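You operate a simulated robot arm through the tools that you are given. There is no shell and no other tool. Be economical: measure what you need, move in short steps, check, and stop when the job is done.

Carry out the task below with a simulated two-armed robot. There is one attempt and no reset: what you move stays moved.

JOB
On the bamboo mat, fold the beige cloth in half, so that its two long edges meet.

The check looks at the end state, three seconds after you hand in, the way a careful person would. Anything else that was tipped, shoved, dropped, spilled or broken makes it a failure. Flat cloth is picked up by pressing the open fingertips on it (5 to 10 N) and closing them slowly along it; thin cloth reads only 2 to 8 mm in the jaws.

ROBOT AND FRAMES
Two 7-joint arms with two-finger parallel grippers on one trunk, on a base that drives. Base frame: it is fixed to the floor where the robot stands at the start and does not move with it; the origin is under the middle of the robot, x ahead of it, y to its left, z up. Lengths are in mm, angles in rad, forces in N, time in s.
The left shoulder is at the start at [70, 163, 1120], the right one opposite. With the tool pointing down near the work surface each hand reaches from about 400 to 880 mm from the robot's upright axis, wherever it stands, measured 20 degrees to its own side. Places, roughly: bamboo mat (25x40 cm) [540, -60, 840]; beige cloth [500, -100, 900]. Payload 3.43 kg a hand.
Tool frame (each hand has its own): the origin (TCP) lies between the finger pads and is the grasp point; the fingertips stand 34 mm ahead of it; z points along the fingers, y is the line along which they close. Largest opening 128 mm; finger width 24, thickness 12; the body of the gripper, 48 by 130 mm, starts 96 mm behind the TCP.
Orientation is told as [roll, pitch, yaw] about the base's x, y, z axes, in that order, counted from this pose: with the fingers straight down and closing along the base's y, the tool's x points along the base's -x, its y along +y and its z along -z.

CONTROLS
- The arms move only by the tool send_rows. It takes "left_plan", "right_plan" or both (then of equal length, played together; a hand with none holds still); each is a list of rows, each a list of 7 numbers: the shift along the base's x, y, z in units of 20 mm (1.0 is 20 mm), then the turn, a rotation vector about the base's x, y, z in units of 5 degrees (1.0 is 5 degrees), then the opening in per cent of the stroke, from 0 (shut) to 100 (fully open). In form: [[dx, dy, dz, wx, wy, wz, grip], ...]. A call has 1 to 20 rows; each row shifts and turns the commanded pose from where the row before left it. A call with a number of a shift or a turn outside -1 to 1 is refused whole. Each row takes 0.2 s and may step no farther than 50 mm and 0.15 rad from the row before; otherwise, or with a gripper value out of range, the whole call is refused. Where a pose cannot be reached the arm comes as near as it can. A force on the tool above 40 N (or 10 N above the force at the start of the call, whichever is more), or a blocked arm, ends the call early, and 0.2 s more pass. The fingers move at their own pace (about 153 mm/s each) and stop on an object; they squeeze with about 45 N. The grip force told is the motor's: it shows also when the fingers shut on nothing. Time passes only in rows, and 0.2 s behind the last, so rows that do not move let the fingers close. The reply holds the time, the measured pose of the TCP, the force on the tool along the base axes, the opening and the grip force, in the units named above and with some noise, with the torque about the TCP (base axes, N m) and any sound that the robot's microphone picked up, and new pictures: "pictures" is both (left out), scene, wrist or none (wrist: the cameras of the hands that moved).
- Cameras (640 x 400 px; columns grow to the right, rows downward): "scene" is now at [144, -16.8, 1329.7]; the picture's right is [-0.12, -0.99, 0.00], its down [-0.71, 0.08, -0.70] and it looks along [0.70, -0.08, -0.71] (base axes); focal length 280 px, centre (320, 200). "left" rides on the left gripper at [76, 11, -160] in its tool frame; the picture's right is [-0.15, 0.99, 0.00], its down [-0.88, -0.13, -0.46] and it looks along [-0.45, -0.07, 0.89] (tool axes); focal length 234 px, centre (320, 200). "right" rides on the right gripper at [76, -11, -160] in its tool frame; the picture's right is [0.15, 0.99, 0.00], its down [-0.88, 0.13, -0.46] and it looks along [-0.45, 0.07, 0.89] (tool axes); focal length 234 px, centre (320, 200). There is no depth. A picture from a camera that has moved, and an enlarged one, comes with that camera's place and axes in the base frame and with its lens. The place of the scene camera against the robot may be out by one fixed shift of up to 18 mm in any direction.
- raise_lower(by): slides the trunk up (or, below 0, down) by that many mm; the arms and the scene camera ride with it, the base frame stays. It gives what a move gives, with no picture.
- steer(legs): drives the robot by 1 to 6 legs, each [ahead, left, turn to the left] in mm, mm and rad, along the robot's own axes; the way and the turn of a leg run together, so that a leg with both is an arc; at most 1500 mm and 3.142 rad a leg. The arms and the cameras ride along, it lands a little off, and it stops where it bumps. It gives what a move gives, and a new picture of the scene camera.
- aim_head(pan, tilt): turns the head with the scene camera to pan (to the left, within 1.501 rad either way) and tilt (down, from -0.506 to 1.204), counted from straight ahead of the robot. It gives what a move gives, and a new picture of the scene camera.
- zoom(camera, box): a new picture of the part [left, top, right, bottom] of that camera's present view, enlarged. It takes no simulated time.
- close_job(): hands the job in; it is judged then, once.

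Work in short steps. Places have to be worked out from the pictures, the camera data and where the tool is seen: move nearer, look again, correct. Check each grasp and each placing, and mend what went wrong. You have 120 turns and 260 pictures in all, those below and enlarged ones among them. Open the grippers and draw the arms clear of the work before you hand the job in, unless the task says otherwise; then end with one line.

The tools are called after "Request:" by a JSON object that holds its "name" and its "arguments". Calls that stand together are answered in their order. send_rows: Moves the arms, as the interface text tells. Its arguments: {"type":"object","properties":{"left_plan":{"type":"array","items":{"type":"array","items":{"type":"number"}}},"right_plan":{"type":"array","items":{"type":"array","items":{"type":"number"}}},"pictures":{"type":"string","enum":["both","scene","wrist","none"]}},"required":[]} The other tools are called the same way: raise_lower (by) slides the trunk up or down; steer (legs) drives the base; aim_head (pan, tilt) turns the head that bears the scene camera; zoom (camera, box) takes an enlarged picture of a part of a camera's view; close_job () hands the job in.

At the start:

```text
clock: 0.0
left_position: [658.8, 192.1, 1057.8]
left_tcp_rot: [0.0, 0.002, 0.001]
left_contact_force: [1.1, -0.6, -0.4]
left_moment: [0.05, 0.0, 0.02]
left_opening: 128.0
left_finger_force: 0.1
right_position: [629.9, -351.2, 1021.0]
right_tcp_rot: [0.0, 0.0, 0.002]
right_contact_force: [0.0, 0.1, 0.2]
right_moment: [0.04, 0.0, 0.02]
right_opening: 128.0
right_finger_force: 0.0
trunk travel left (down, up): [-600.0, 340.0]
robot x, y, heading: [0.9, 0.1, 0.003]
head pan, tilt: [-0.119, 0.791]
```

scene: 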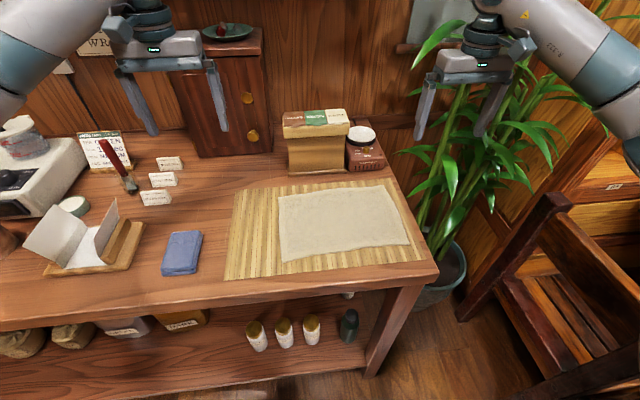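
right: 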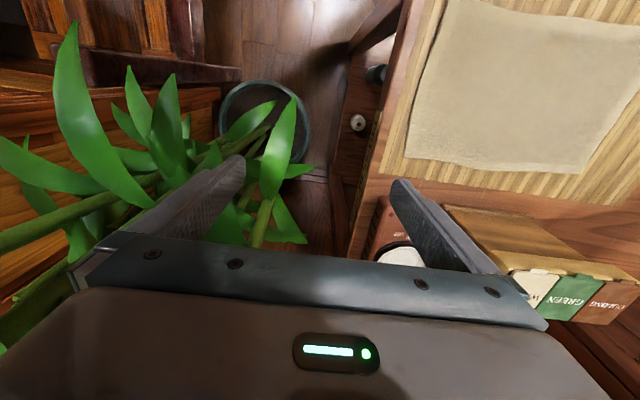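
left: 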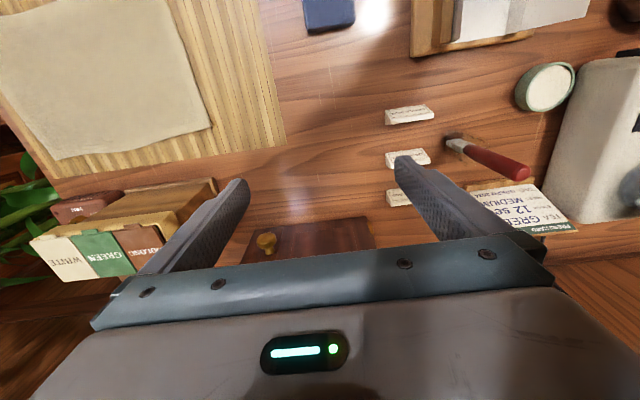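

The cloth's long edges run along y. Comparing the three cameras puts its surface near z≈868, with the near edge at x≈443–456 and the far edge at x≈620–630. I'll bring both hands above the near corners with the fingers partly closed, then look again.

Request:
{"name": "send_rows", "arguments": {"left_plan": [[-0.9, -0.9, -0.4, 0, 0, 0, 30], [-0.9, -0.9, -0.4, 0, 0, 0, 30], [-0.9, -0.9, -0.4, 0, 0, 0, 30], [-0.9, -0.9, -0.4, 0, 0, 0, 30], [-0.9, -0.9, -0.4, 0, 0, 0, 30], [-0.9, -0.9, -0.4, 0, 0, 0, 30], [-0.9, -0.9, -0.4, 0, 0, 0, 30], [-0.9, -0.9, -0.4, 0, 0, 0, 30], [-0.9, -0.9, -0.4, 0, 0, 0, 30], [-0.9, -0.9, -0.4, 0, 0, 0, 30], [-0.9, -0.9, -0.4, 0, 0, 0, 30], [0, 0, 0, 0, 0, 0, 30]], "right_plan": [[-0.75, 0.65, -0.25, 0, 0, 0, 30], [-0.75, 0.65, -0.25, 0, 0, 0, 30], [-0.75, 0.65, -0.25, 0, 0, 0, 30], [-0.75, 0.65, -0.25, 0, 0, 0, 30], [-0.75, 0.65, -0.25, 0, 0, 0, 30], [-0.75, 0.65, -0.25, 0, 0, 0, 30], [-0.75, 0.65, -0.25, 0, 0, 0, 30], [-0.75, 0.65, -0.25, 0, 0, 0, 30], [-0.75, 0.65, -0.25, 0, 0, 0, 30], [-0.75, 0.65, -0.25, 0, 0, 0, 30], [-0.75, 0.65, -0.25, 0, 0, 0, 30], [0, 0, 0, 0, 0, 0, 30]]}}

```text
clock: 2.6
left_position: [458.1, -5.9, 969.9]
left_tcp_rot: [0.001, -0.001, 0.001]
left_contact_force: [-0.6, -0.4, 0.5]
left_moment: [0.0, -0.03, 0.03]
left_opening: 38.4
left_finger_force: 0.0
right_position: [465.6, -208.6, 967.4]
right_tcp_rot: [-0.001, 0.001, -0.001]
right_contact_force: [1.2, -0.4, -0.2]
right_moment: [0.0, 0.04, 0.0]
right_opening: 38.2
right_finger_force: 0.2
trunk travel left (down, up): [-600.0, 340.0]
robot x, y, heading: [1.6, -0.9, 0.001]
head pan, tilt: [-0.119, 0.791]
camera scene: at [144.2, -16.6, 1329.6], right [-0.12, -0.99, 0.0], down [-0.71, 0.08, -0.7], along [0.7, -0.08, -0.71], focal length 280 px, centre (320, 200)
camera right: at [389.5, -220.0, 1127.7], right [-0.15, 0.99, 0.0], down [0.88, 0.13, 0.46], along [0.45, 0.07, -0.89], focal length 234 px, centre (320, 200)
camera left: at [383.8, 5.3, 1130.8], right [0.15, 0.99, 0.0], down [0.88, -0.13, 0.46], along [0.45, -0.07, -0.89], focal length 234 px, centre (320, 200)
```

scene: 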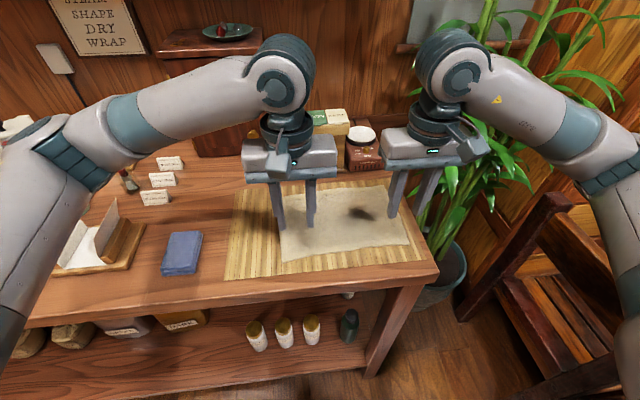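
right: 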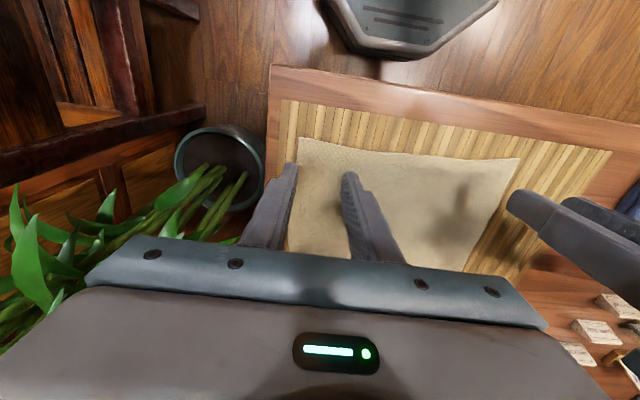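
left: 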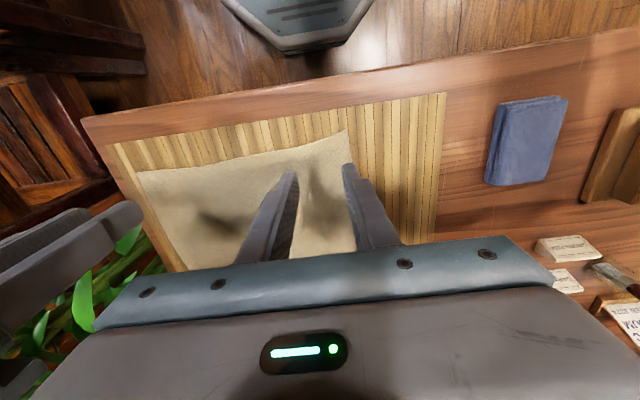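

Triangulating both wrist views puts the cloth at z≈858. The near corners are at about (438, 28) and (450, −234), and the far edge is at x≈620–633. I'll trim the positions so both hands are just inside the near edge and go down to about 10 mm above contact.

Request:
{"name": "send_rows", "arguments": {"left_plan": [[-0.1, 0, -0.8, 0, 0, 0, 25], [-0.1, 0, -0.8, 0, 0, 0, 25], [0, 0, -0.8, 0, 0, 0, 25], [0, 0, -0.6, 0, 0, 0, 25], [0, 0, -0.4, 0, 0, 0, 25], [0, 0, 0, 0, 0, 0, 25]], "right_plan": [[-0.1, 0.2, -0.8, 0, 0, 0, 25], [0, 0.15, -0.8, 0, 0, 0, 25], [0, 0, -0.7, 0, 0, 0, 25], [0, 0, -0.6, 0, 0, 0, 25], [0, 0, -0.4, 0, 0, 0, 25], [0, 0, 0, 0, 0, 0, 25]]}}

```text
clock: 4.0
left_position: [454.9, -4.7, 899.9]
left_tcp_rot: [0.001, 0.0, 0.002]
left_contact_force: [-0.2, -0.4, -0.6]
left_moment: [0.0, -0.01, 0.04]
left_opening: 32.2
left_finger_force: 0.1
right_position: [463.5, -202.8, 900.5]
right_tcp_rot: [0.0, 0.001, 0.0]
right_contact_force: [-0.4, 0.1, 0.0]
right_moment: [0.03, 0.02, -0.01]
right_opening: 32.0
right_finger_force: 0.0
trunk travel left (down, up): [-600.0, 340.0]
robot x, y, heading: [-2.0, -0.4, -0.003]
head pan, tilt: [-0.119, 0.791]
camera scene: at [143.9, -16.8, 1329.7], right [-0.12, -0.99, 0.0], down [-0.71, 0.08, -0.7], along [0.7, -0.08, -0.71], focal length 280 px, centre (320, 200)
camera right: at [387.7, -213.7, 1060.6], right [-0.15, 0.99, 0.0], down [0.88, 0.13, 0.46], along [0.45, 0.07, -0.89], focal length 234 px, centre (320, 200)
camera left: at [380.8, 5.6, 1061.6], right [0.15, 0.99, 0.0], down [0.88, -0.13, 0.46], along [0.45, -0.07, -0.89], focal length 234 px, centre (320, 200)
```

scene: 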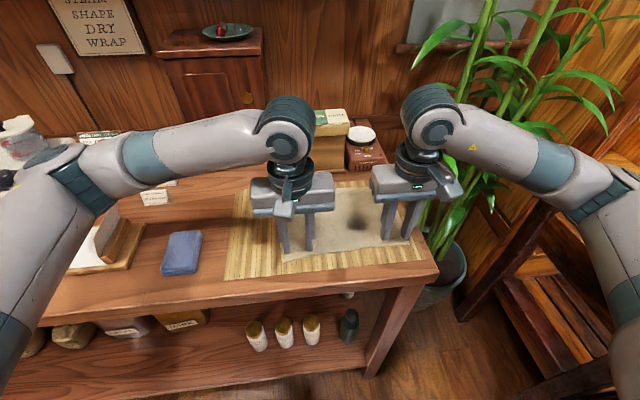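
right: 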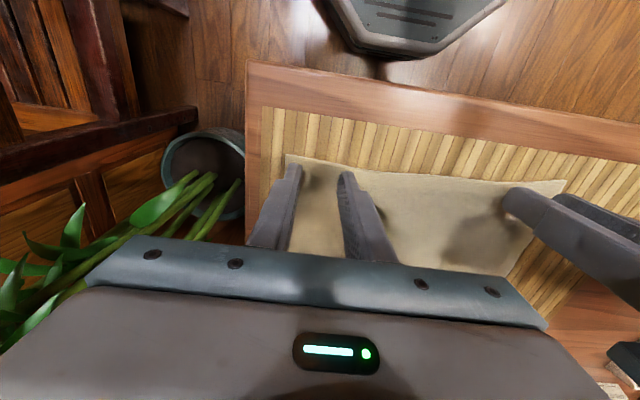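
left: 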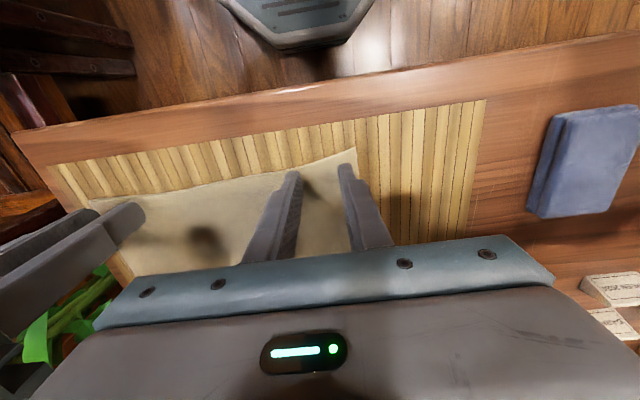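

The fingertips sit inside both corners, so I'll lower in 2 mm steps until I feel contact.

Request:
{"name": "send_rows", "arguments": {"left_plan": [[0, -0.1, -0.15, 0, 0, 0, 25], [0, 0, -0.1, 0, 0, 0, 25], [0, 0, -0.1, 0, 0, 0, 25], [0, 0, 0, 0, 0, 0, 25]], "right_plan": [[0, 0, -0.15, 0, 0, 0, 25], [0, 0, -0.1, 0, 0, 0, 25], [0, 0, -0.1, 0, 0, 0, 25], [0, 0, 0, 0, 0, 0, 25]], "pictures": "none"}}

```text
clock: 5.0
left_position: [456.3, -7.0, 893.5]
left_tcp_rot: [0.0, -0.001, 0.0]
left_contact_force: [-0.3, -0.2, 0.7]
left_moment: [0.0, 0.02, 0.02]
left_opening: 32.2
left_finger_force: 0.0
right_position: [462.1, -201.1, 893.8]
right_tcp_rot: [0.001, -0.002, 0.0]
right_contact_force: [-0.3, 0.4, -0.2]
right_moment: [-0.04, -0.01, -0.04]
right_opening: 31.9
right_finger_force: 0.0
trunk travel left (down, up): [-600.0, 340.0]
robot x, y, heading: [-0.8, -0.4, -0.0]
head pan, tilt: [-0.119, 0.791]
```

No contact yet at 893.5, so I'll keep lowering in 1 mm steps.

Request:
{"name": "send_rows", "arguments": {"left_plan": [[0, 0, -0.05, 0, 0, 0, 25], [0, 0, -0.05, 0, 0, 0, 25], [0, 0, 0, 0, 0, 0, 25]], "right_plan": [[0, 0, -0.05, 0, 0, 0, 25], [0, 0, -0.05, 0, 0, 0, 25], [0, 0, 0, 0, 0, 0, 25]], "pictures": "none"}}

Request:
{"name": "send_rows", "arguments": {"left_plan": [[0, 0, -0.05, 0, 0, 0, 25], [0, 0, -0.05, 0, 0, 0, 25], [0, 0, 0, 0, 0, 0, 25]], "right_plan": [[0, 0, -0.05, 0, 0, 0, 25], [0, 0, -0.05, 0, 0, 0, 25], [0, 0, 0, 0, 0, 0, 25]], "pictures": "none"}}

```text
clock: 5.8
left_position: [456.0, -6.5, 891.4]
left_tcp_rot: [-0.001, 0.001, 0.004]
left_contact_force: [-1.1, 0.7, -0.5]
left_moment: [0.04, -0.01, -0.03]
left_opening: 31.9
left_finger_force: 0.1
right_position: [462.5, -202.8, 890.7]
right_tcp_rot: [0.0, 0.0, 0.0]
right_contact_force: [-0.2, 0.0, 0.0]
right_moment: [-0.02, 0.0, 0.01]
right_opening: 32.3
right_finger_force: 0.1
trunk travel left (down, up): [-600.0, 340.0]
robot x, y, heading: [0.3, 2.6, 0.001]
head pan, tilt: [-0.119, 0.791]
```

```text
clock: 6.6
left_position: [456.0, -8.0, 890.6]
left_tcp_rot: [0.0, -0.001, 0.002]
left_contact_force: [0.5, 0.2, 0.3]
left_moment: [0.0, -0.03, 0.0]
left_opening: 31.7
left_finger_force: 0.1
right_position: [462.1, -201.5, 889.6]
right_tcp_rot: [0.0, 0.001, 0.0]
right_contact_force: [0.7, -0.8, 0.6]
right_moment: [-0.03, 0.03, 0.02]
right_opening: 31.9
right_finger_force: 0.1
trunk travel left (down, up): [-600.0, 340.0]
robot x, y, heading: [0.4, 0.8, -0.003]
head pan, tilt: [-0.119, 0.791]
```

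Still free at about 890, so I'll keep stepping down.

Request:
{"name": "send_rows", "arguments": {"left_plan": [[0, 0, -0.05, 0, 0, 0, 25], [0, 0, -0.05, 0, 0, 0, 25], [0, 0, 0, 0, 0, 0, 25]], "right_plan": [[0, 0, -0.05, 0, 0, 0, 25], [0, 0, -0.05, 0, 0, 0, 25], [0, 0, 0, 0, 0, 0, 25]], "pictures": "none"}}

Request:
{"name": "send_rows", "arguments": {"left_plan": [[0, 0, -0.05, 0, 0, 0, 25], [0, 0, -0.05, 0, 0, 0, 25], [0, 0, 0, 0, 0, 0, 25]], "right_plan": [[0, 0, -0.05, 0, 0, 0, 25], [0, 0, -0.05, 0, 0, 0, 25], [0, 0, 0, 0, 0, 0, 25]], "pictures": "wrist"}}

```text
clock: 7.4
left_position: [455.7, -7.8, 888.9]
left_tcp_rot: [-0.001, 0.001, 0.002]
left_contact_force: [0.0, 0.4, 2.0]
left_moment: [0.02, 0.01, 0.0]
left_opening: 32.2
left_finger_force: 0.0
right_position: [462.2, -201.9, 888.6]
right_tcp_rot: [-0.001, 0.001, -0.001]
right_contact_force: [1.3, -0.5, 3.9]
right_moment: [-0.03, -0.05, 0.0]
right_opening: 32.0
right_finger_force: 0.0
trunk travel left (down, up): [-600.0, 340.0]
robot x, y, heading: [-1.6, -0.6, 0.0]
head pan, tilt: [-0.119, 0.791]
```

```text
clock: 8.2
left_position: [455.7, -6.6, 887.1]
left_tcp_rot: [-0.001, -0.002, 0.001]
left_contact_force: [1.3, -1.1, 9.2]
left_moment: [0.02, -0.08, -0.03]
left_opening: 32.1
left_finger_force: 0.0
right_position: [463.3, -200.6, 887.2]
right_tcp_rot: [-0.001, -0.003, 0.0]
right_contact_force: [4.2, -0.3, 16.3]
right_moment: [-0.09, -0.17, 0.0]
right_opening: 32.1
right_finger_force: 0.1
trunk travel left (down, up): [-600.0, 340.0]
robot x, y, heading: [-3.0, -0.9, -0.001]
head pan, tilt: [-0.119, 0.791]
camera right: at [385.9, -212.8, 1046.2], right [-0.15, 0.99, 0.0], down [0.88, 0.13, 0.46], along [0.45, 0.07, -0.89], focal length 234 px, centre (320, 200)
camera left: at [380.5, 3.6, 1047.9], right [0.15, 0.99, 0.0], down [0.88, -0.13, 0.46], along [0.45, -0.07, -0.89], focal length 234 px, centre (320, 200)
```

right: 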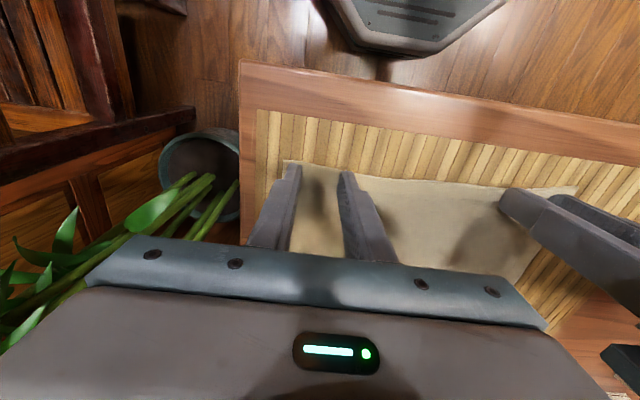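
left: 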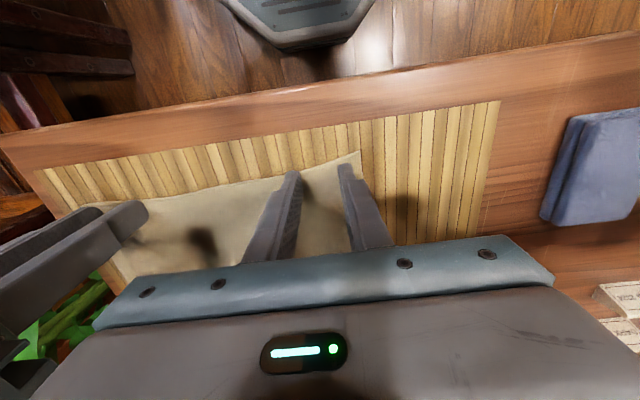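

Contact is at about 889, with the left hand at 9 N and the right at 16 N. I'll ease the right up about 1 mm and close both slowly.

Request:
{"name": "send_rows", "arguments": {"left_plan": [[0, 0, 0, 0, 0, 0, 23], [0, 0, 0, 0, 0, 0, 21], [0, 0, 0, 0, 0, 0, 19], [0, 0, 0, 0, 0, 0, 17], [0, 0, 0, 0, 0, 0, 15], [0, 0, 0, 0, 0, 0, 13], [0, 0, 0, 0, 0, 0, 11], [0, 0, 0, 0, 0, 0, 9], [0, 0, 0, 0, 0, 0, 7], [0, 0, 0, 0, 0, 0, 5], [0, 0, 0, 0, 0, 0, 3], [0, 0, 0, 0, 0, 0, 1], [0, 0, 0, 0, 0, 0, 0], [0, 0, 0, 0, 0, 0, 0]], "right_plan": [[0, 0, 0.05, 0, 0, 0, 23], [0, 0, 0, 0, 0, 0, 21], [0, 0, 0, 0, 0, 0, 19], [0, 0, 0, 0, 0, 0, 17], [0, 0, 0, 0, 0, 0, 15], [0, 0, 0, 0, 0, 0, 13], [0, 0, 0, 0, 0, 0, 11], [0, 0, 0, 0, 0, 0, 9], [0, 0, 0, 0, 0, 0, 7], [0, 0, 0, 0, 0, 0, 5], [0, 0, 0, 0, 0, 0, 3], [0, 0, 0, 0, 0, 0, 1], [0, 0, 0, 0, 0, 0, 0], [0, 0, 0, 0, 0, 0, 0]], "pictures": "wrist"}}

```text
clock: 11.2
left_position: [454.1, -8.4, 887.4]
left_tcp_rot: [-0.003, -0.003, 0.001]
left_contact_force: [0.5, -8.2, 13.0]
left_moment: [-0.29, -0.04, -0.09]
left_opening: 2.9
left_finger_force: 37.7
right_position: [460.7, -202.0, 886.2]
right_tcp_rot: [0.001, -0.001, 0.001]
right_contact_force: [0.4, 9.3, 9.4]
right_moment: [0.23, 0.0, 0.09]
right_opening: 3.5
right_finger_force: 37.9
trunk travel left (down, up): [-600.0, 340.0]
robot x, y, heading: [-0.4, 3.0, 0.005]
head pan, tilt: [-0.119, 0.791]
camera right: at [385.3, -212.9, 1046.6], right [-0.15, 0.99, 0.0], down [0.88, 0.13, 0.46], along [0.45, 0.07, -0.89], focal length 234 px, centre (320, 200)
camera left: at [379.8, 3.7, 1047.7], right [0.15, 0.99, 0.0], down [0.88, -0.13, 0.46], along [0.45, -0.07, -0.89], focal length 234 px, centre (320, 200)
```

right: 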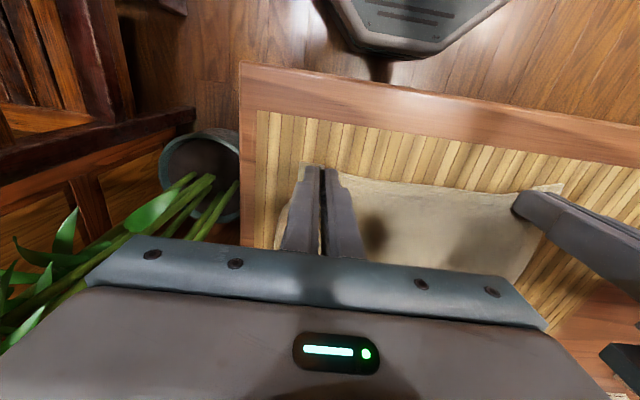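
left: 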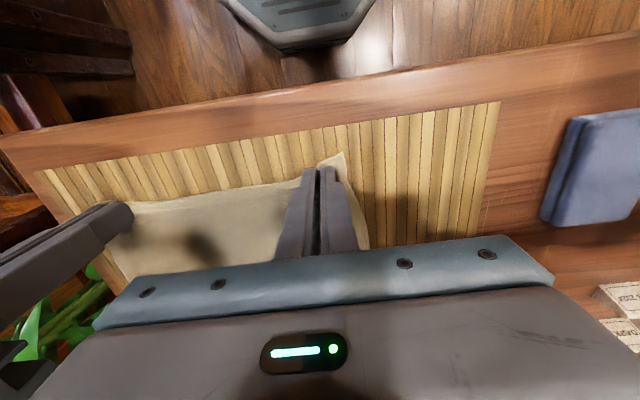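

Both hands hold cloth (about 3 mm), but carrying this edge away from the robot would leave the gripped strip facing the wrong way. Folding the far edge toward me lets the fingers pitch forward with the fold. I'll open slowly to spread the cloth back and lift off.

Request:
{"name": "send_rows", "arguments": {"left_plan": [[0, 0, 0, 0, 0, 0, 6], [0, 0, 0, 0, 0, 0, 12], [0, 0, 0, 0, 0, 0, 18], [0, 0, 0, 0, 0, 0, 25], [0, 0, 0.2, 0, 0, 0, 25], [0, 0, 0.6, 0, 0, 0, 25], [0, 0, 1, 0, 0, 0, 25], [0, 0, 1, 0, 0, 0, 25], [0, 0, 1, 0, 0, 0, 25], [0, 0, 1, 0, 0, 0, 25], [0, 0, 1, 0, 0, 0, 25], [0, 0, 0, 0, 0, 0, 25]], "right_plan": [[0, 0, 0, 0, 0, 0, 6], [0, 0, 0, 0, 0, 0, 12], [0, 0, 0, 0, 0, 0, 18], [0, 0, 0, 0, 0, 0, 25], [0, 0, 0.2, 0, 0, 0, 25], [0, 0, 0.6, 0, 0, 0, 25], [0, 0, 1, 0, 0, 0, 25], [0, 0, 1, 0, 0, 0, 25], [0, 0, 1, 0, 0, 0, 25], [0, 0, 1, 0, 0, 0, 25], [0, 0, 1, 0, 0, 0, 25], [0, 0, 0, 0, 0, 0, 25]], "pictures": "wrist"}}

Request:
{"name": "steer", "arguments": {"legs": [[-130, 0, 0]]}}

```text
clock: 13.8
left_position: [455.4, -7.2, 1003.0]
left_tcp_rot: [-0.001, 0.001, 0.003]
left_contact_force: [-0.4, 0.0, 0.1]
left_moment: [0.01, -0.01, -0.02]
left_opening: 31.8
left_finger_force: 0.1
right_position: [462.7, -201.5, 1002.9]
right_tcp_rot: [-0.001, 0.001, -0.001]
right_contact_force: [0.8, -0.3, -1.2]
right_moment: [0.09, 0.01, 0.03]
right_opening: 32.2
right_finger_force: 0.0
trunk travel left (down, up): [-600.0, 340.0]
robot x, y, heading: [3.6, -1.2, 0.0]
head pan, tilt: [-0.119, 0.791]
camera right: at [388.5, -212.5, 1161.9], right [-0.15, 0.99, 0.0], down [0.88, 0.13, 0.45], along [0.45, 0.07, -0.89], focal length 234 px, centre (320, 200)
camera left: at [381.9, 2.8, 1163.5], right [0.15, 0.99, 0.0], down [0.88, -0.13, 0.45], along [0.45, -0.07, -0.89], focal length 234 px, centre (320, 200)
```

right: 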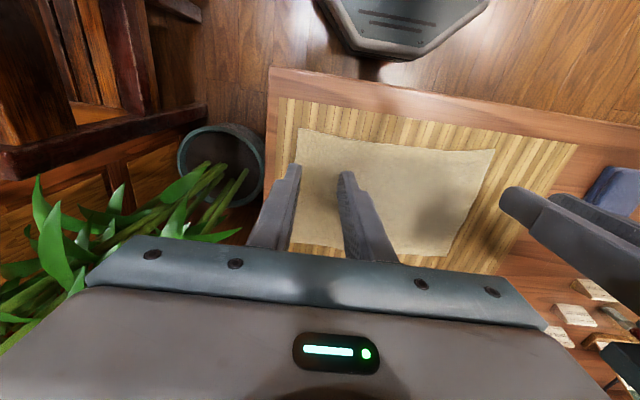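
left: 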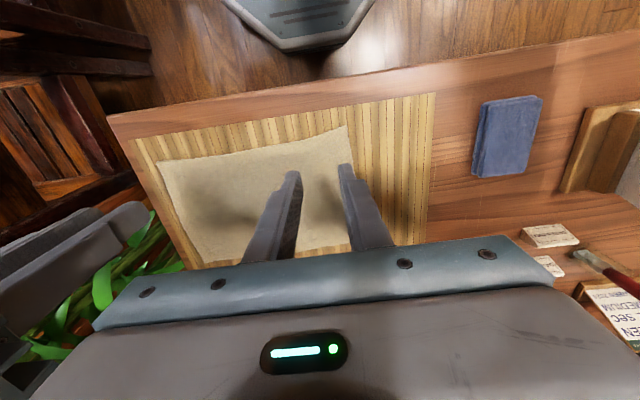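

```text
clock: 15.1
left_position: [321.8, -7.9, 1003.1]
left_tcp_rot: [0.0, 0.001, 0.001]
left_contact_force: [-0.6, 0.6, -0.2]
left_moment: [0.01, 0.01, 0.01]
left_opening: 32.0
left_finger_force: 0.0
right_position: [330.1, -201.7, 1002.0]
right_tcp_rot: [-0.001, -0.002, -0.001]
right_contact_force: [0.3, -0.2, 0.4]
right_moment: [-0.04, -0.02, 0.02]
right_opening: 31.9
right_finger_force: 0.1
trunk travel left (down, up): [-600.0, 340.0]
robot x, y, heading: [-131.9, -2.2, 0.006]
head pan, tilt: [-0.119, 0.791]
camera scene: at [10.0, -16.9, 1329.6], right [-0.12, -0.99, 0.0], down [-0.71, 0.08, -0.7], along [0.7, -0.08, -0.71], focal length 280 px, centre (320, 200)
```

scene: 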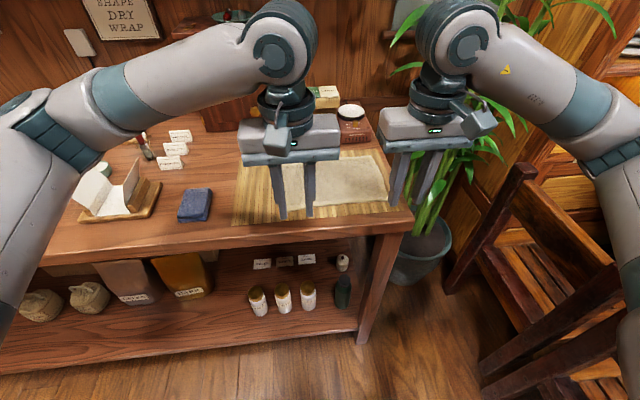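

The cloth is flat again and the base is 130 mm further back. I'll move both hands over the far edge.

Request:
{"name": "send_rows", "arguments": {"left_plan": [[1, 0, 0, 0, 0, 0, 25], [1, 0, 0, 0, 0, 0, 25], [1, 0, 0, 0, 0, 0, 25], [1, 0, 0, 0, 0, 0, 25], [1, 0, 0, 0, 0, 0, 25], [1, 0, 0, 0, 0, 0, 25], [1, 0, 0, 0, 0, 0, 25], [1, 0, 0, 0, 0, 0, 25], [1, 0, -0.4, 0, 0, 0, 20], [1, 0.1, -0.4, 0, 0, 0, 20], [1, 0.1, -0.4, 0, 0, 0, 20], [1, 0.1, -0.4, 0, 0, 0, 20], [1, 0.1, -0.4, 0, 0, 0, 20], [0.9, 0, -0.4, 0, 0, 0, 20], [0, 0, 0, 0, 0, 0, 20]], "right_plan": [[1, 0, 0, 0, 0, 0, 25], [1, 0, 0, 0, 0, 0, 25], [1, 0, 0, 0, 0, 0, 25], [1, 0, 0, 0, 0, 0, 25], [1, 0, 0, 0, 0, 0, 25], [1, 0, 0, 0, 0, 0, 25], [1, 0, 0, 0, 0, 0, 25], [1, 0, 0, 0, 0, 0, 25], [1, 0, -0.4, 0, 0, 0, 20], [1, 0.1, -0.4, 0, 0, 0, 20], [1, 0.1, -0.4, 0, 0, 0, 20], [1, 0.1, -0.4, 0, 0, 0, 20], [1, 0.1, -0.4, 0, 0, 0, 20], [1, 0, -0.4, 0, 0, 0, 20], [0, 0, 0, 0, 0, 0, 20]]}}

```text
clock: 18.3
left_position: [599.1, -1.1, 955.7]
left_tcp_rot: [0.0, 0.002, 0.0]
left_contact_force: [-0.7, -0.6, 1.2]
left_moment: [0.0, -0.01, -0.02]
left_opening: 25.8
left_finger_force: 0.0
right_position: [608.9, -193.2, 955.1]
right_tcp_rot: [-0.001, -0.001, -0.001]
right_contact_force: [0.1, 0.0, -0.1]
right_moment: [0.02, 0.01, 0.0]
right_opening: 25.7
right_finger_force: 0.1
trunk travel left (down, up): [-600.0, 340.0]
robot x, y, heading: [-135.6, -1.9, 0.006]
head pan, tilt: [-0.119, 0.791]
camera scene: at [9.7, -16.8, 1329.8], right [-0.12, -0.99, 0.0], down [-0.71, 0.08, -0.7], along [0.7, -0.08, -0.71], focal length 280 px, centre (320, 200)
camera right: at [532.6, -204.5, 1114.2], right [-0.15, 0.99, 0.0], down [0.88, 0.13, 0.46], along [0.45, 0.07, -0.89], focal length 234 px, centre (320, 200)
camera left: at [525.2, 10.1, 1116.6], right [0.15, 0.99, 0.0], down [0.88, -0.13, 0.46], along [0.45, -0.07, -0.89], focal length 234 px, centre (320, 200)
```

scene: 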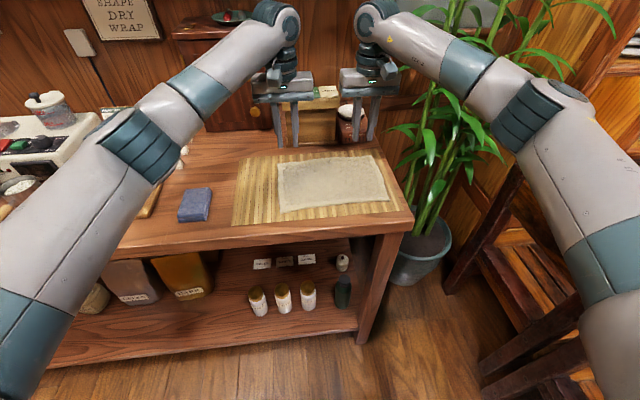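
right: 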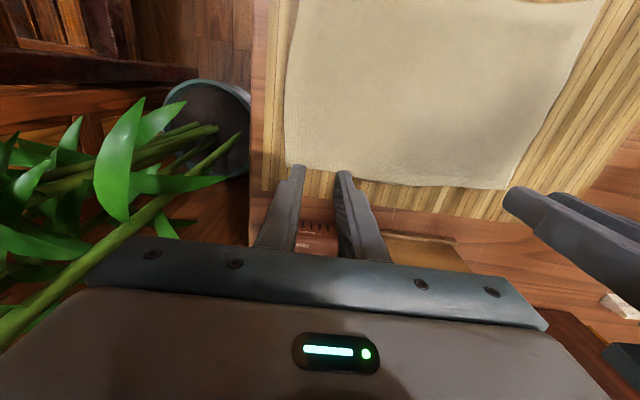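
left: 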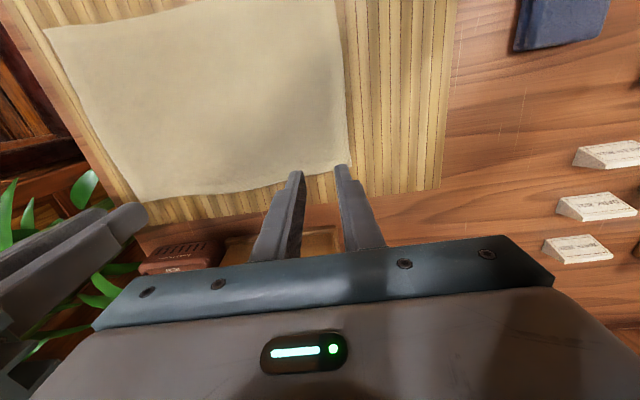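

The far edge is at x≈618 on the left (corner y≈27) and x≈621 on the right (corner y≈−223). I'll set both hands about 14 mm inside the edge and come down to just above contact.

Request:
{"name": "send_rows", "arguments": {"left_plan": [[0.25, -0.15, -0.7, 0, 0, 0, 20], [0, 0, -0.7, 0, 0, 0, 20], [0, 0, -0.7, 0, 0, 0, 20], [0, 0, -0.6, 0, 0, 0, 20], [0, 0, -0.3, 0, 0, 0, 20], [0, 0, -0.15, 0, 0, 0, 20], [0, 0, 0, 0, 0, 0, 20]], "right_plan": [[-0.12, 0.15, -0.7, 0, 0, 0, 20], [0, 0, -0.7, 0, 0, 0, 20], [0, 0, -0.7, 0, 0, 0, 20], [0, 0, -0.6, 0, 0, 0, 20], [0, 0, -0.3, 0, 0, 0, 20], [0, 0, -0.15, 0, 0, 0, 20], [0, 0, 0, 0, 0, 0, 20]], "pictures": "wrist"}}

```text
clock: 19.9
left_position: [605.2, -2.7, 890.9]
left_tcp_rot: [-0.001, 0.002, 0.001]
left_contact_force: [-0.1, 0.6, -0.2]
left_moment: [0.0, -0.01, 0.0]
left_opening: 25.6
left_finger_force: 0.1
right_position: [608.4, -190.4, 890.7]
right_tcp_rot: [0.0, -0.001, 0.001]
right_contact_force: [0.3, -0.8, 0.5]
right_moment: [0.0, -0.01, -0.02]
right_opening: 25.9
right_finger_force: 0.0
trunk travel left (down, up): [-600.0, 340.0]
robot x, y, heading: [-132.6, 1.3, 0.0]
head pan, tilt: [-0.119, 0.791]
camera right: at [531.1, -201.8, 1050.9], right [-0.15, 0.99, 0.0], down [0.88, 0.13, 0.46], along [0.45, 0.07, -0.89], focal length 234 px, centre (320, 200)
camera left: at [531.4, 8.3, 1051.9], right [0.15, 0.99, 0.0], down [0.88, -0.13, 0.46], along [0.45, -0.07, -0.89], focal length 234 px, centre (320, 200)
```

right: 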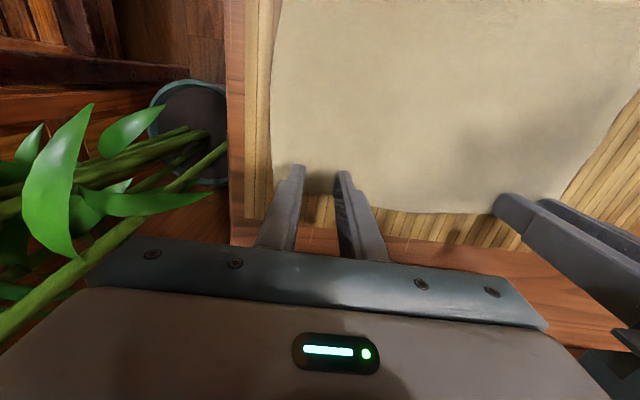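
left: 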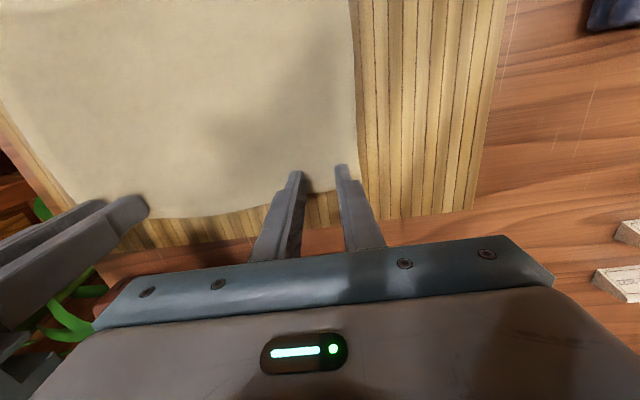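

The edge runs at x≈621–624, so the inset is about 15 mm on both hands. Now I'll press down gently.

Request:
{"name": "send_rows", "arguments": {"left_plan": [[0, 0, -0.05, 0, 0, 0, 20], [0, 0, -0.05, 0, 0, 0, 20], [0, 0, -0.05, 0, 0, 0, 20], [0, 0, 0, 0, 0, 0, 20]], "right_plan": [[0, 0, -0.05, 0, 0, 0, 20], [0, 0, -0.05, 0, 0, 0, 20], [0, 0, -0.05, 0, 0, 0, 20], [0, 0, 0, 0, 0, 0, 20]], "pictures": "none"}}

```text
clock: 20.9
left_position: [605.0, -2.1, 888.7]
left_tcp_rot: [0.0, 0.0, 0.001]
left_contact_force: [0.1, -0.4, 0.7]
left_moment: [-0.04, -0.02, 0.02]
left_opening: 25.6
left_finger_force: 0.2
right_position: [607.0, -191.1, 887.8]
right_tcp_rot: [-0.001, 0.001, 0.001]
right_contact_force: [0.5, -0.6, 2.0]
right_moment: [-0.02, 0.01, 0.0]
right_opening: 25.4
right_finger_force: 0.1
trunk travel left (down, up): [-600.0, 340.0]
robot x, y, heading: [-134.4, 3.1, -0.004]
head pan, tilt: [-0.119, 0.791]
```

Contact is just starting, so I'll go about 1.5 mm more.

Request:
{"name": "send_rows", "arguments": {"left_plan": [[0, 0, -0.05, 0, 0, 0, 20], [0, 0, -0.05, 0, 0, 0, 20], [0, 0, 0, 0, 0, 0, 20]], "right_plan": [[0, 0, -0.05, 0, 0, 0, 20], [0, 0, -0.02, 0, 0, 0, 20], [0, 0, 0, 0, 0, 0, 20]], "pictures": "none"}}

```text
clock: 21.7
left_position: [604.3, -3.4, 887.3]
left_tcp_rot: [0.0, 0.001, -0.001]
left_contact_force: [1.6, 1.0, 5.2]
left_moment: [0.07, -0.01, 0.02]
left_opening: 25.6
left_finger_force: 0.0
right_position: [606.7, -191.4, 887.7]
right_tcp_rot: [-0.001, 0.0, 0.0]
right_contact_force: [0.0, -1.2, 4.5]
right_moment: [0.0, 0.02, 0.01]
right_opening: 25.4
right_finger_force: 0.0
trunk travel left (down, up): [-600.0, 340.0]
robot x, y, heading: [-136.1, -0.7, -0.001]
head pan, tilt: [-0.119, 0.791]
```

I feel about 5 N on each hand. I'll press a touch more and close slowly.

Request:
{"name": "send_rows", "arguments": {"left_plan": [[0, 0, -0.03, 0, 0, 0, 18], [0, 0, 0, 0, 0, 0, 16], [0, 0, 0, 0, 0, 0, 14], [0, 0, 0, 0, 0, 0, 12], [0, 0, 0, 0, 0, 0, 10], [0, 0, 0, 0, 0, 0, 8], [0, 0, 0, 0, 0, 0, 6], [0, 0, 0, 0, 0, 0, 4], [0, 0, 0, 0, 0, 0, 2], [0, 0, 0, 0, 0, 0, 0], [0, 0, 0, 0, 0, 0, 0], [0, 0, 0, 0, 0, 0, 0]], "right_plan": [[0, 0, -0.05, 0, 0, 0, 18], [0, 0, 0, 0, 0, 0, 16], [0, 0, 0, 0, 0, 0, 14], [0, 0, 0, 0, 0, 0, 12], [0, 0, 0, 0, 0, 0, 10], [0, 0, 0, 0, 0, 0, 8], [0, 0, 0, 0, 0, 0, 6], [0, 0, 0, 0, 0, 0, 4], [0, 0, 0, 0, 0, 0, 2], [0, 0, 0, 0, 0, 0, 0], [0, 0, 0, 0, 0, 0, 0], [0, 0, 0, 0, 0, 0, 0]], "pictures": "wrist"}}

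```text
clock: 24.3
left_position: [604.0, -4.8, 888.1]
left_tcp_rot: [-0.002, -0.001, 0.0]
left_contact_force: [-0.3, -14.1, 5.0]
left_moment: [-0.46, -0.02, 0.01]
left_opening: 3.5
left_finger_force: 38.6
right_position: [606.4, -189.0, 886.8]
right_tcp_rot: [0.002, -0.002, 0.001]
right_contact_force: [0.8, 12.2, 12.9]
right_moment: [0.43, -0.15, 0.11]
right_opening: 3.5
right_finger_force: 38.4
trunk travel left (down, up): [-600.0, 340.0]
robot x, y, heading: [-133.4, 2.1, -0.001]
head pan, tilt: [-0.119, 0.791]
camera right: at [530.2, -200.7, 1047.2], right [-0.15, 0.99, 0.0], down [0.88, 0.13, 0.46], along [0.45, 0.07, -0.89], focal length 234 px, centre (320, 200)
camera left: at [529.6, 7.1, 1048.4], right [0.15, 0.99, 0.0], down [0.88, -0.13, 0.46], along [0.45, -0.07, -0.89], focal length 234 px, centre (320, 200)
```

right: 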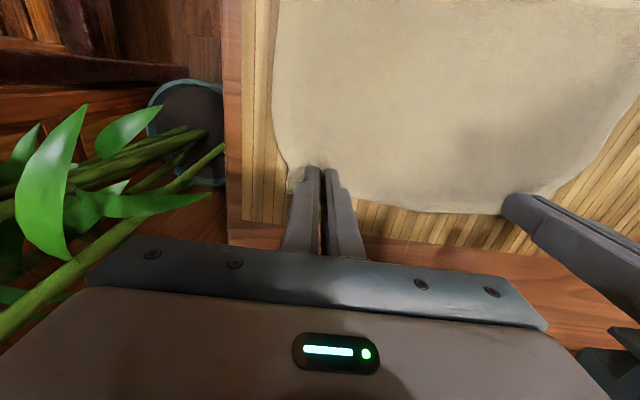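
left: 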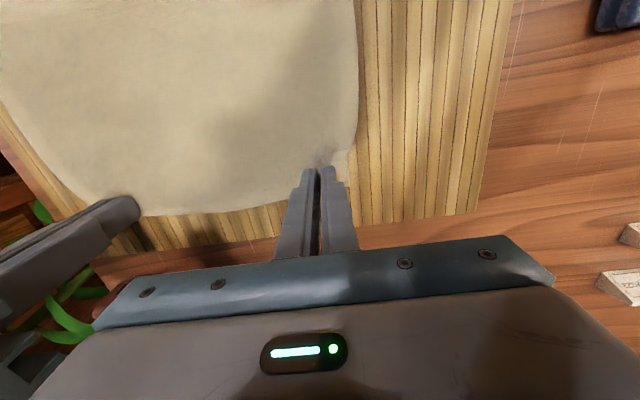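

Both hands have the far edge, about 3.5 mm in the jaws. I'll swing both tools as a rigid rotation about the fold line (x≈532), pitching the fingers forward with the cloth, and do the first 45° now.

Request:
{"name": "send_rows", "arguments": {"left_plan": [[0, 0, 0.1, 0, 0, 0, 0], [-0.162, 0, 0.307, 0, -1, 0, 0], [-0.188, 0, 0.292, 0, -1, 0, 0], [-0.213, 0, 0.274, 0, -1, 0, 0], [-0.236, 0, 0.255, 0, -1, 0, 0], [-0.257, 0, 0.233, 0, -1, 0, 0], [-0.276, 0, 0.21, 0, -1, 0, 0], [-0.294, 0, 0.185, 0, -1, 0, 0], [-0.309, 0, 0.159, 0, -1, 0, 0], [-0.321, 0, 0.131, 0, -1, 0, 0], [0, 0, 0, 0, 0, 0, 0]], "right_plan": [[0, 0, 0.1, 0, 0, 0, 0], [-0.162, 0, 0.307, 0, -1, 0, 0], [-0.188, 0, 0.292, 0, -1, 0, 0], [-0.213, 0, 0.274, 0, -1, 0, 0], [-0.236, 0, 0.255, 0, -1, 0, 0], [-0.257, 0, 0.233, 0, -1, 0, 0], [-0.276, 0, 0.21, 0, -1, 0, 0], [-0.294, 0, 0.185, 0, -1, 0, 0], [-0.309, 0, 0.159, 0, -1, 0, 0], [-0.321, 0, 0.131, 0, -1, 0, 0], [0, 0, 0, 0, 0, 0, 0]]}}

```text
clock: 26.7
left_position: [560.4, -3.4, 928.2]
left_tcp_rot: [0.0, -0.787, 0.001]
left_contact_force: [0.2, -16.0, 0.0]
left_moment: [-0.43, 0.02, -0.42]
left_opening: 3.7
left_finger_force: 38.0
right_position: [562.7, -189.9, 927.7]
right_tcp_rot: [0.001, -0.785, 0.0]
right_contact_force: [-0.5, 16.0, -0.3]
right_moment: [0.33, 0.06, 0.49]
right_opening: 3.7
right_finger_force: 37.6
trunk travel left (down, up): [-600.0, 340.0]
robot x, y, heading: [-131.6, -0.0, 0.003]
head pan, tilt: [-0.119, 0.791]
camera scene: at [10.7, -16.7, 1329.6], right [-0.12, -0.99, 0.0], down [-0.71, 0.08, -0.7], along [0.7, -0.08, -0.71], focal length 280 px, centre (320, 200)
camera right: at [396.1, -201.5, 987.6], right [-0.1, 0.99, -0.1], down [0.3, 0.13, 0.95], along [0.95, 0.07, -0.31], focal length 234 px, centre (320, 200)
camera left: at [395.1, 8.1, 988.9], right [0.1, 0.99, 0.1], down [0.3, -0.13, 0.95], along [0.95, -0.07, -0.31], focal length 234 px, centre (320, 200)
```

scene: 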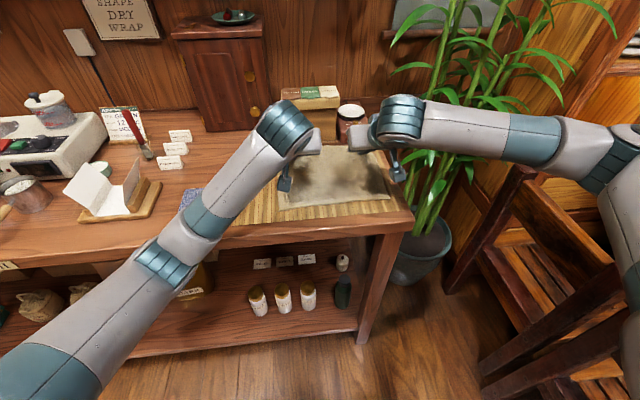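
right: 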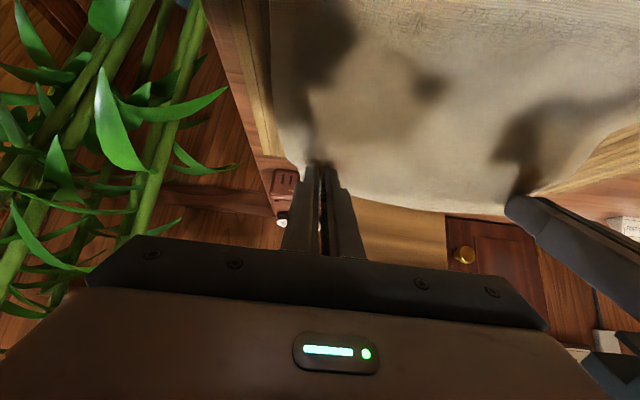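
left: 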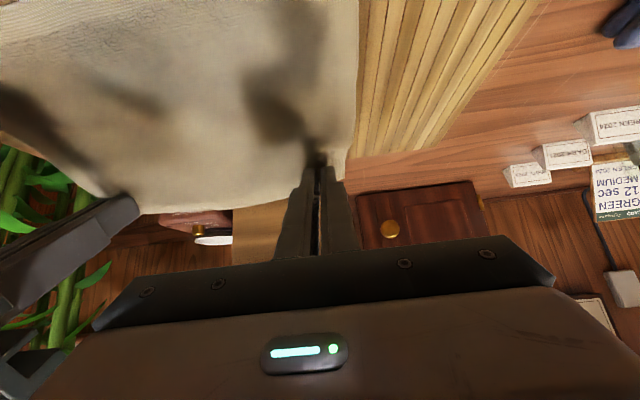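

The edge lifts cleanly. It is taut between the hands (16 N), so I'll relax them 3 mm inward each while I rotate the remaining 45°.

Request:
{"name": "send_rows", "arguments": {"left_plan": [[-0.331, -0.05, 0.103, 0, -1, 0, 0], [-0.339, -0.05, 0.073, 0, -1, 0, 0], [-0.344, -0.05, 0.043, 0, -1, 0, 0], [-0.347, 0, 0.013, 0, -1, 0, 0], [-0.347, 0, -0.017, 0, -1, 0, 0], [-0.344, 0, -0.047, 0, -1, 0, 0], [-0.338, 0, -0.077, 0, -1, 0, 0], [-0.33, 0, -0.106, 0, -1, 0, 0], [-0.32, 0, -0.134, 0, -1, 0, 0], [0, 0, 0, 0, 0, 0, 0]], "right_plan": [[-0.331, 0.05, 0.103, 0, -1, 0, 0], [-0.339, 0.05, 0.073, 0, -1, 0, 0], [-0.344, 0.05, 0.043, 0, -1, 0, 0], [-0.347, 0, 0.013, 0, -1, 0, 0], [-0.347, 0, -0.017, 0, -1, 0, 0], [-0.344, 0, -0.047, 0, -1, 0, 0], [-0.338, 0, -0.077, 0, -1, 0, 0], [-0.33, 0, -0.106, 0, -1, 0, 0], [-0.32, 0, -0.134, 0, -1, 0, 0], [0, 0, 0, 0, 0, 0, 0]]}}

```text
clock: 28.9
left_position: [499.7, -6.7, 924.6]
left_tcp_rot: [-1.054, -1.573, 1.051]
left_contact_force: [5.3, -22.9, 0.0]
left_moment: [0.0, 0.0, -0.78]
left_opening: 3.7
left_finger_force: 38.6
right_position: [539.2, -194.5, 941.5]
right_tcp_rot: [-0.013, -1.115, 0.028]
right_contact_force: [-4.6, 21.8, -0.9]
right_moment: [0.21, 0.06, 0.82]
right_opening: 3.5
right_finger_force: 38.2
right hand out of reach, approached as far as the arm can: row 4, 5, 6, 7, 8, 9
trunk travel left (down, up): [-600.0, 340.0]
robot x, y, heading: [-133.5, -2.3, -0.001]
head pan, tilt: [-0.119, 0.791]
camera scene: at [11.0, -17.2, 1329.6], right [-0.12, -0.99, 0.0], down [-0.71, 0.08, -0.7], along [0.7, -0.08, -0.71], focal length 280 px, centre (320, 200)
camera right: at [363.9, -208.2, 943.2], right [-0.08, 0.99, -0.14], down [-0.02, 0.14, 0.99], along [1.0, 0.08, 0.01], focal length 234 px, centre (320, 200)
camera left: at [340.7, 3.9, 851.0], right [0.0, 0.99, 0.15], down [-0.46, -0.13, 0.88], along [0.89, -0.07, 0.45], focal length 234 px, centre (320, 200)
```

scene: 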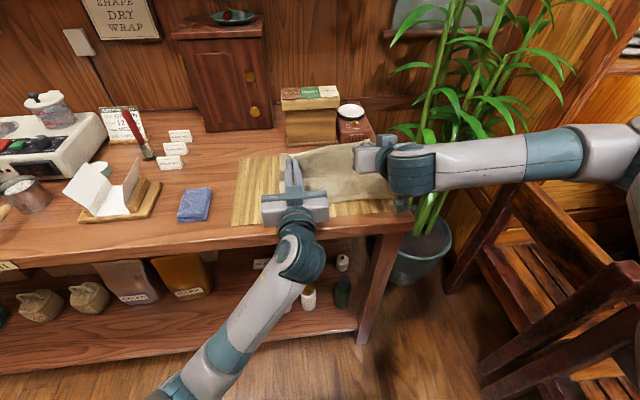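
right: 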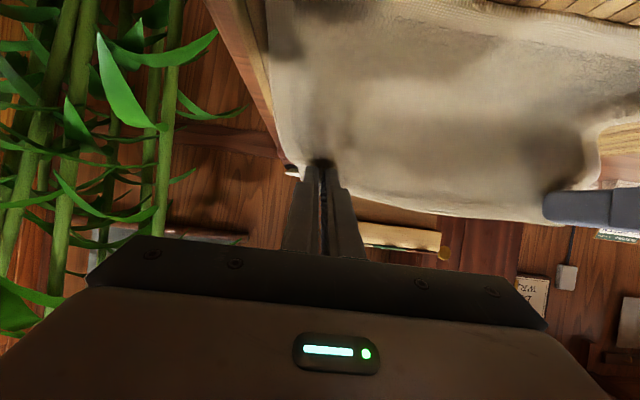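
left: 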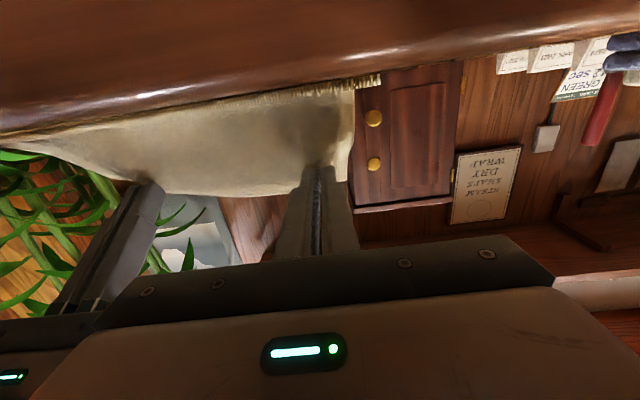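

The right arm can't pitch past about 64° in this posture, while the left reached 90°. Rather than force the fold, I'll rotate back to lay the edge down, then improve the robot's stance and test it empty-handed.

Request:
{"name": "send_rows", "arguments": {"left_plan": [[0.32, 0, 0.134, 0, 1, 0, 0], [0.33, 0, 0.106, 0, 1, 0, 0], [0.338, 0, 0.077, 0, 1, 0, 0], [0.344, 0, 0.047, 0, 1, 0, 0], [0.347, 0, 0.017, 0, 1, 0, 0], [0.347, 0, -0.013, 0, 1, 0, 0], [0, 0, 0, 0, 0, 0, 0]], "right_plan": [[0.32, 0, 0.134, 0, 1, 0, 0], [0.33, 0, 0.106, 0, 1, 0, 0], [0.338, 0, 0.077, 0, 1, 0, 0], [0.344, 0, 0.047, 0, 1, 0, 0], [0.347, 0, 0.017, 0, 1, 0, 0], [0.347, 0, -0.013, 0, 1, 0, 0], [0, 0, 0, 0, 0, 0, 0]], "pictures": "scene"}}

```text
clock: 30.0
left_position: [531.5, 9.7, 921.6]
left_tcp_rot: [0.162, -1.213, -0.152]
left_contact_force: [3.4, -21.3, 0.8]
left_moment: [-0.14, -0.03, -0.76]
left_opening: 2.5
left_finger_force: 37.9
right_position: [565.1, -184.4, 948.5]
right_tcp_rot: [0.013, -0.756, 0.031]
right_contact_force: [-2.2, 21.3, -0.9]
right_moment: [0.45, 0.12, 0.67]
right_opening: 3.8
right_finger_force: 38.1
trunk travel left (down, up): [-600.0, 340.0]
robot x, y, heading: [-132.1, 4.4, -0.002]
head pan, tilt: [-0.119, 0.791]
stopped in row 5 (right hand): the force on the tool passed its limit at 45 N (the readings are from after the stop); the commanded pose is now the measured one
camera scene: at [10.7, -16.5, 1329.6], right [-0.12, -0.99, 0.0], down [-0.71, 0.08, -0.7], along [0.7, -0.08, -0.71], focal length 280 px, centre (320, 200)
```

scene: 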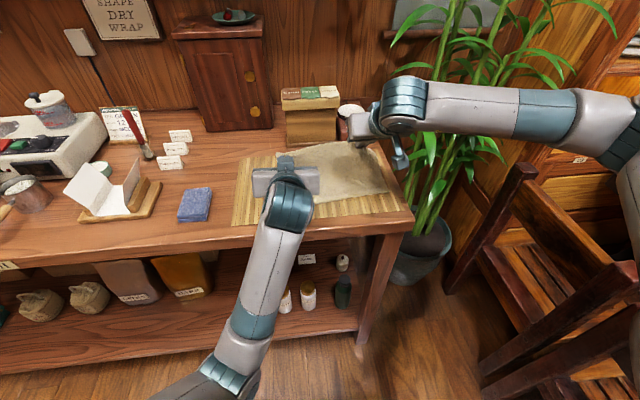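

The command was clamped and cloth tension stopped the move. I'll bring both hands back to the matching 45° pose and relax the tension.

Request:
{"name": "send_rows", "arguments": {"left_plan": [[0.3, -0.25, 0.1, -0.3, 1, 0, 0], [0.3, -0.25, 0.1, -0.3, 1, 0, 0], [0.3, -0.15, 0.1, 0, 1, 0, 0], [0.3, -0.1, 0.05, 0, 1, 0, 0], [0.25, 0, 0, 0, 0.9, 0, 0], [0, 0, 0, 0, 0, 0, 0]], "right_plan": [[0, 0, -0.2, 0, -0.1, 0, 0], [0, 0, -0.2, 0, -0.1, 0, 0], [-0.1, 0, -0.2, 0, -0.1, 0, 0], [-0.05, 0, -0.2, 0, 0, 0, 0], [0, 0, -0.2, 0, 0, 0, 0], [0, 0, 0, 0, 0, 0, 0]]}}

```text
clock: 30.4
left_position: [538.8, 17.8, 912.4]
left_tcp_rot: [0.187, -1.14, -0.172]
left_contact_force: [2.6, -19.6, 2.2]
left_moment: [-0.18, -0.12, -0.74]
left_opening: 2.8
left_finger_force: 36.8
right_position: [563.0, -177.3, 944.4]
right_tcp_rot: [0.021, -0.759, 0.04]
right_contact_force: [-1.7, 19.5, -2.9]
right_moment: [0.39, 0.11, 0.56]
right_opening: 3.4
right_finger_force: 37.3
trunk travel left (down, up): [-600.0, 340.0]
robot x, y, heading: [-129.7, -2.2, 0.0]
head pan, tilt: [-0.119, 0.791]
stopped in row 2 (right hand): the force on the tool passed its limit at 43 N (the readings are from after the stop); the commanded pose is now the measured one
camera scene: at [11.0, -16.7, 1329.5], right [-0.12, -0.99, 0.0], down [-0.71, 0.08, -0.7], along [0.7, -0.08, -0.71], focal length 280 px, centre (320, 200)
camera right: at [398.9, -199.4, 1008.3], right [-0.16, 0.98, -0.09], down [0.32, 0.13, 0.94], along [0.93, 0.12, -0.33], focal length 234 px, centre (320, 200)
camera left: at [362.5, 29.0, 911.3], right [0.06, 0.98, 0.21], down [-0.05, -0.21, 0.98], along [1.0, -0.07, 0.04], focal length 234 px, centre (320, 200)
```

scene: 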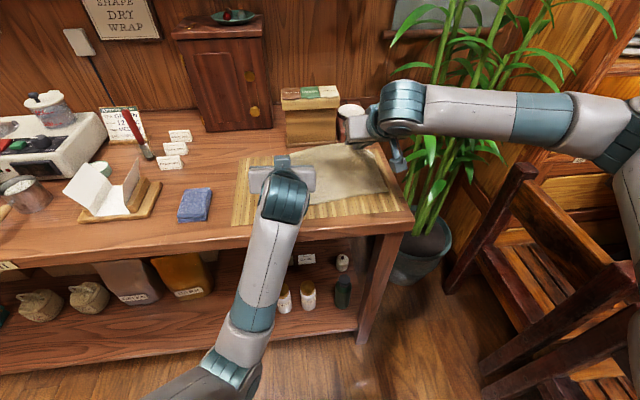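
right: 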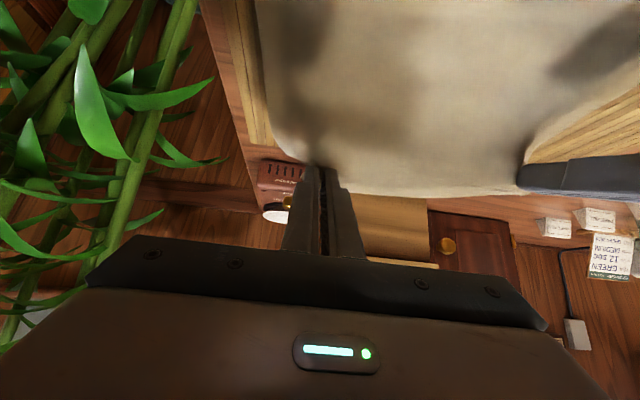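
left: 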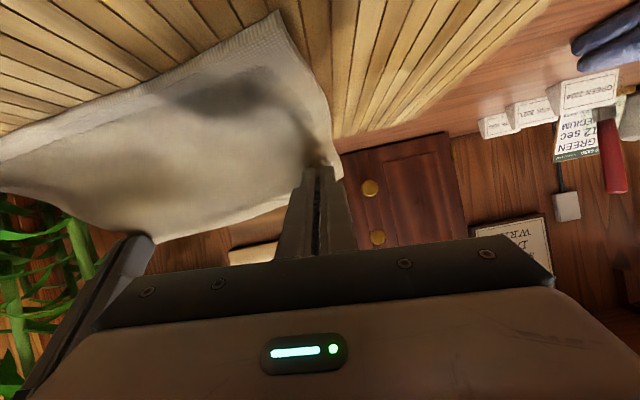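

Both hands drifted and the cloth stayed taut. I'll move only the left hand slowly inward to relax it, with no rotation.

Request:
{"name": "send_rows", "arguments": {"left_plan": [[0, -0.1, 0, 0, 0, 0, 0], [0, -0.1, 0, 0, 0, 0, 0], [0, -0.1, 0, 0, 0, 0, 0], [0, 0, 0, 0, 0, 0, 0]], "pictures": "none"}}

```text
clock: 31.1
left_position: [541.5, 24.8, 912.4]
left_tcp_rot: [0.256, -1.147, -0.234]
left_contact_force: [1.0, -20.6, 1.4]
left_moment: [-0.22, -0.09, -0.74]
left_opening: 2.7
left_finger_force: 37.4
right_position: [561.5, -173.5, 944.5]
right_tcp_rot: [0.029, -0.76, 0.043]
right_contact_force: [-0.9, 20.1, -1.7]
right_moment: [0.4, 0.13, 0.59]
right_opening: 3.3
right_finger_force: 38.0
trunk travel left (down, up): [-600.0, 340.0]
robot x, y, heading: [-127.6, 5.8, 0.001]
head pan, tilt: [-0.119, 0.791]
stopped in row 3 (right hand): the force on the tool passed its limit at 41 N (the readings are from after the stop); the commanded pose is now the measured one
```

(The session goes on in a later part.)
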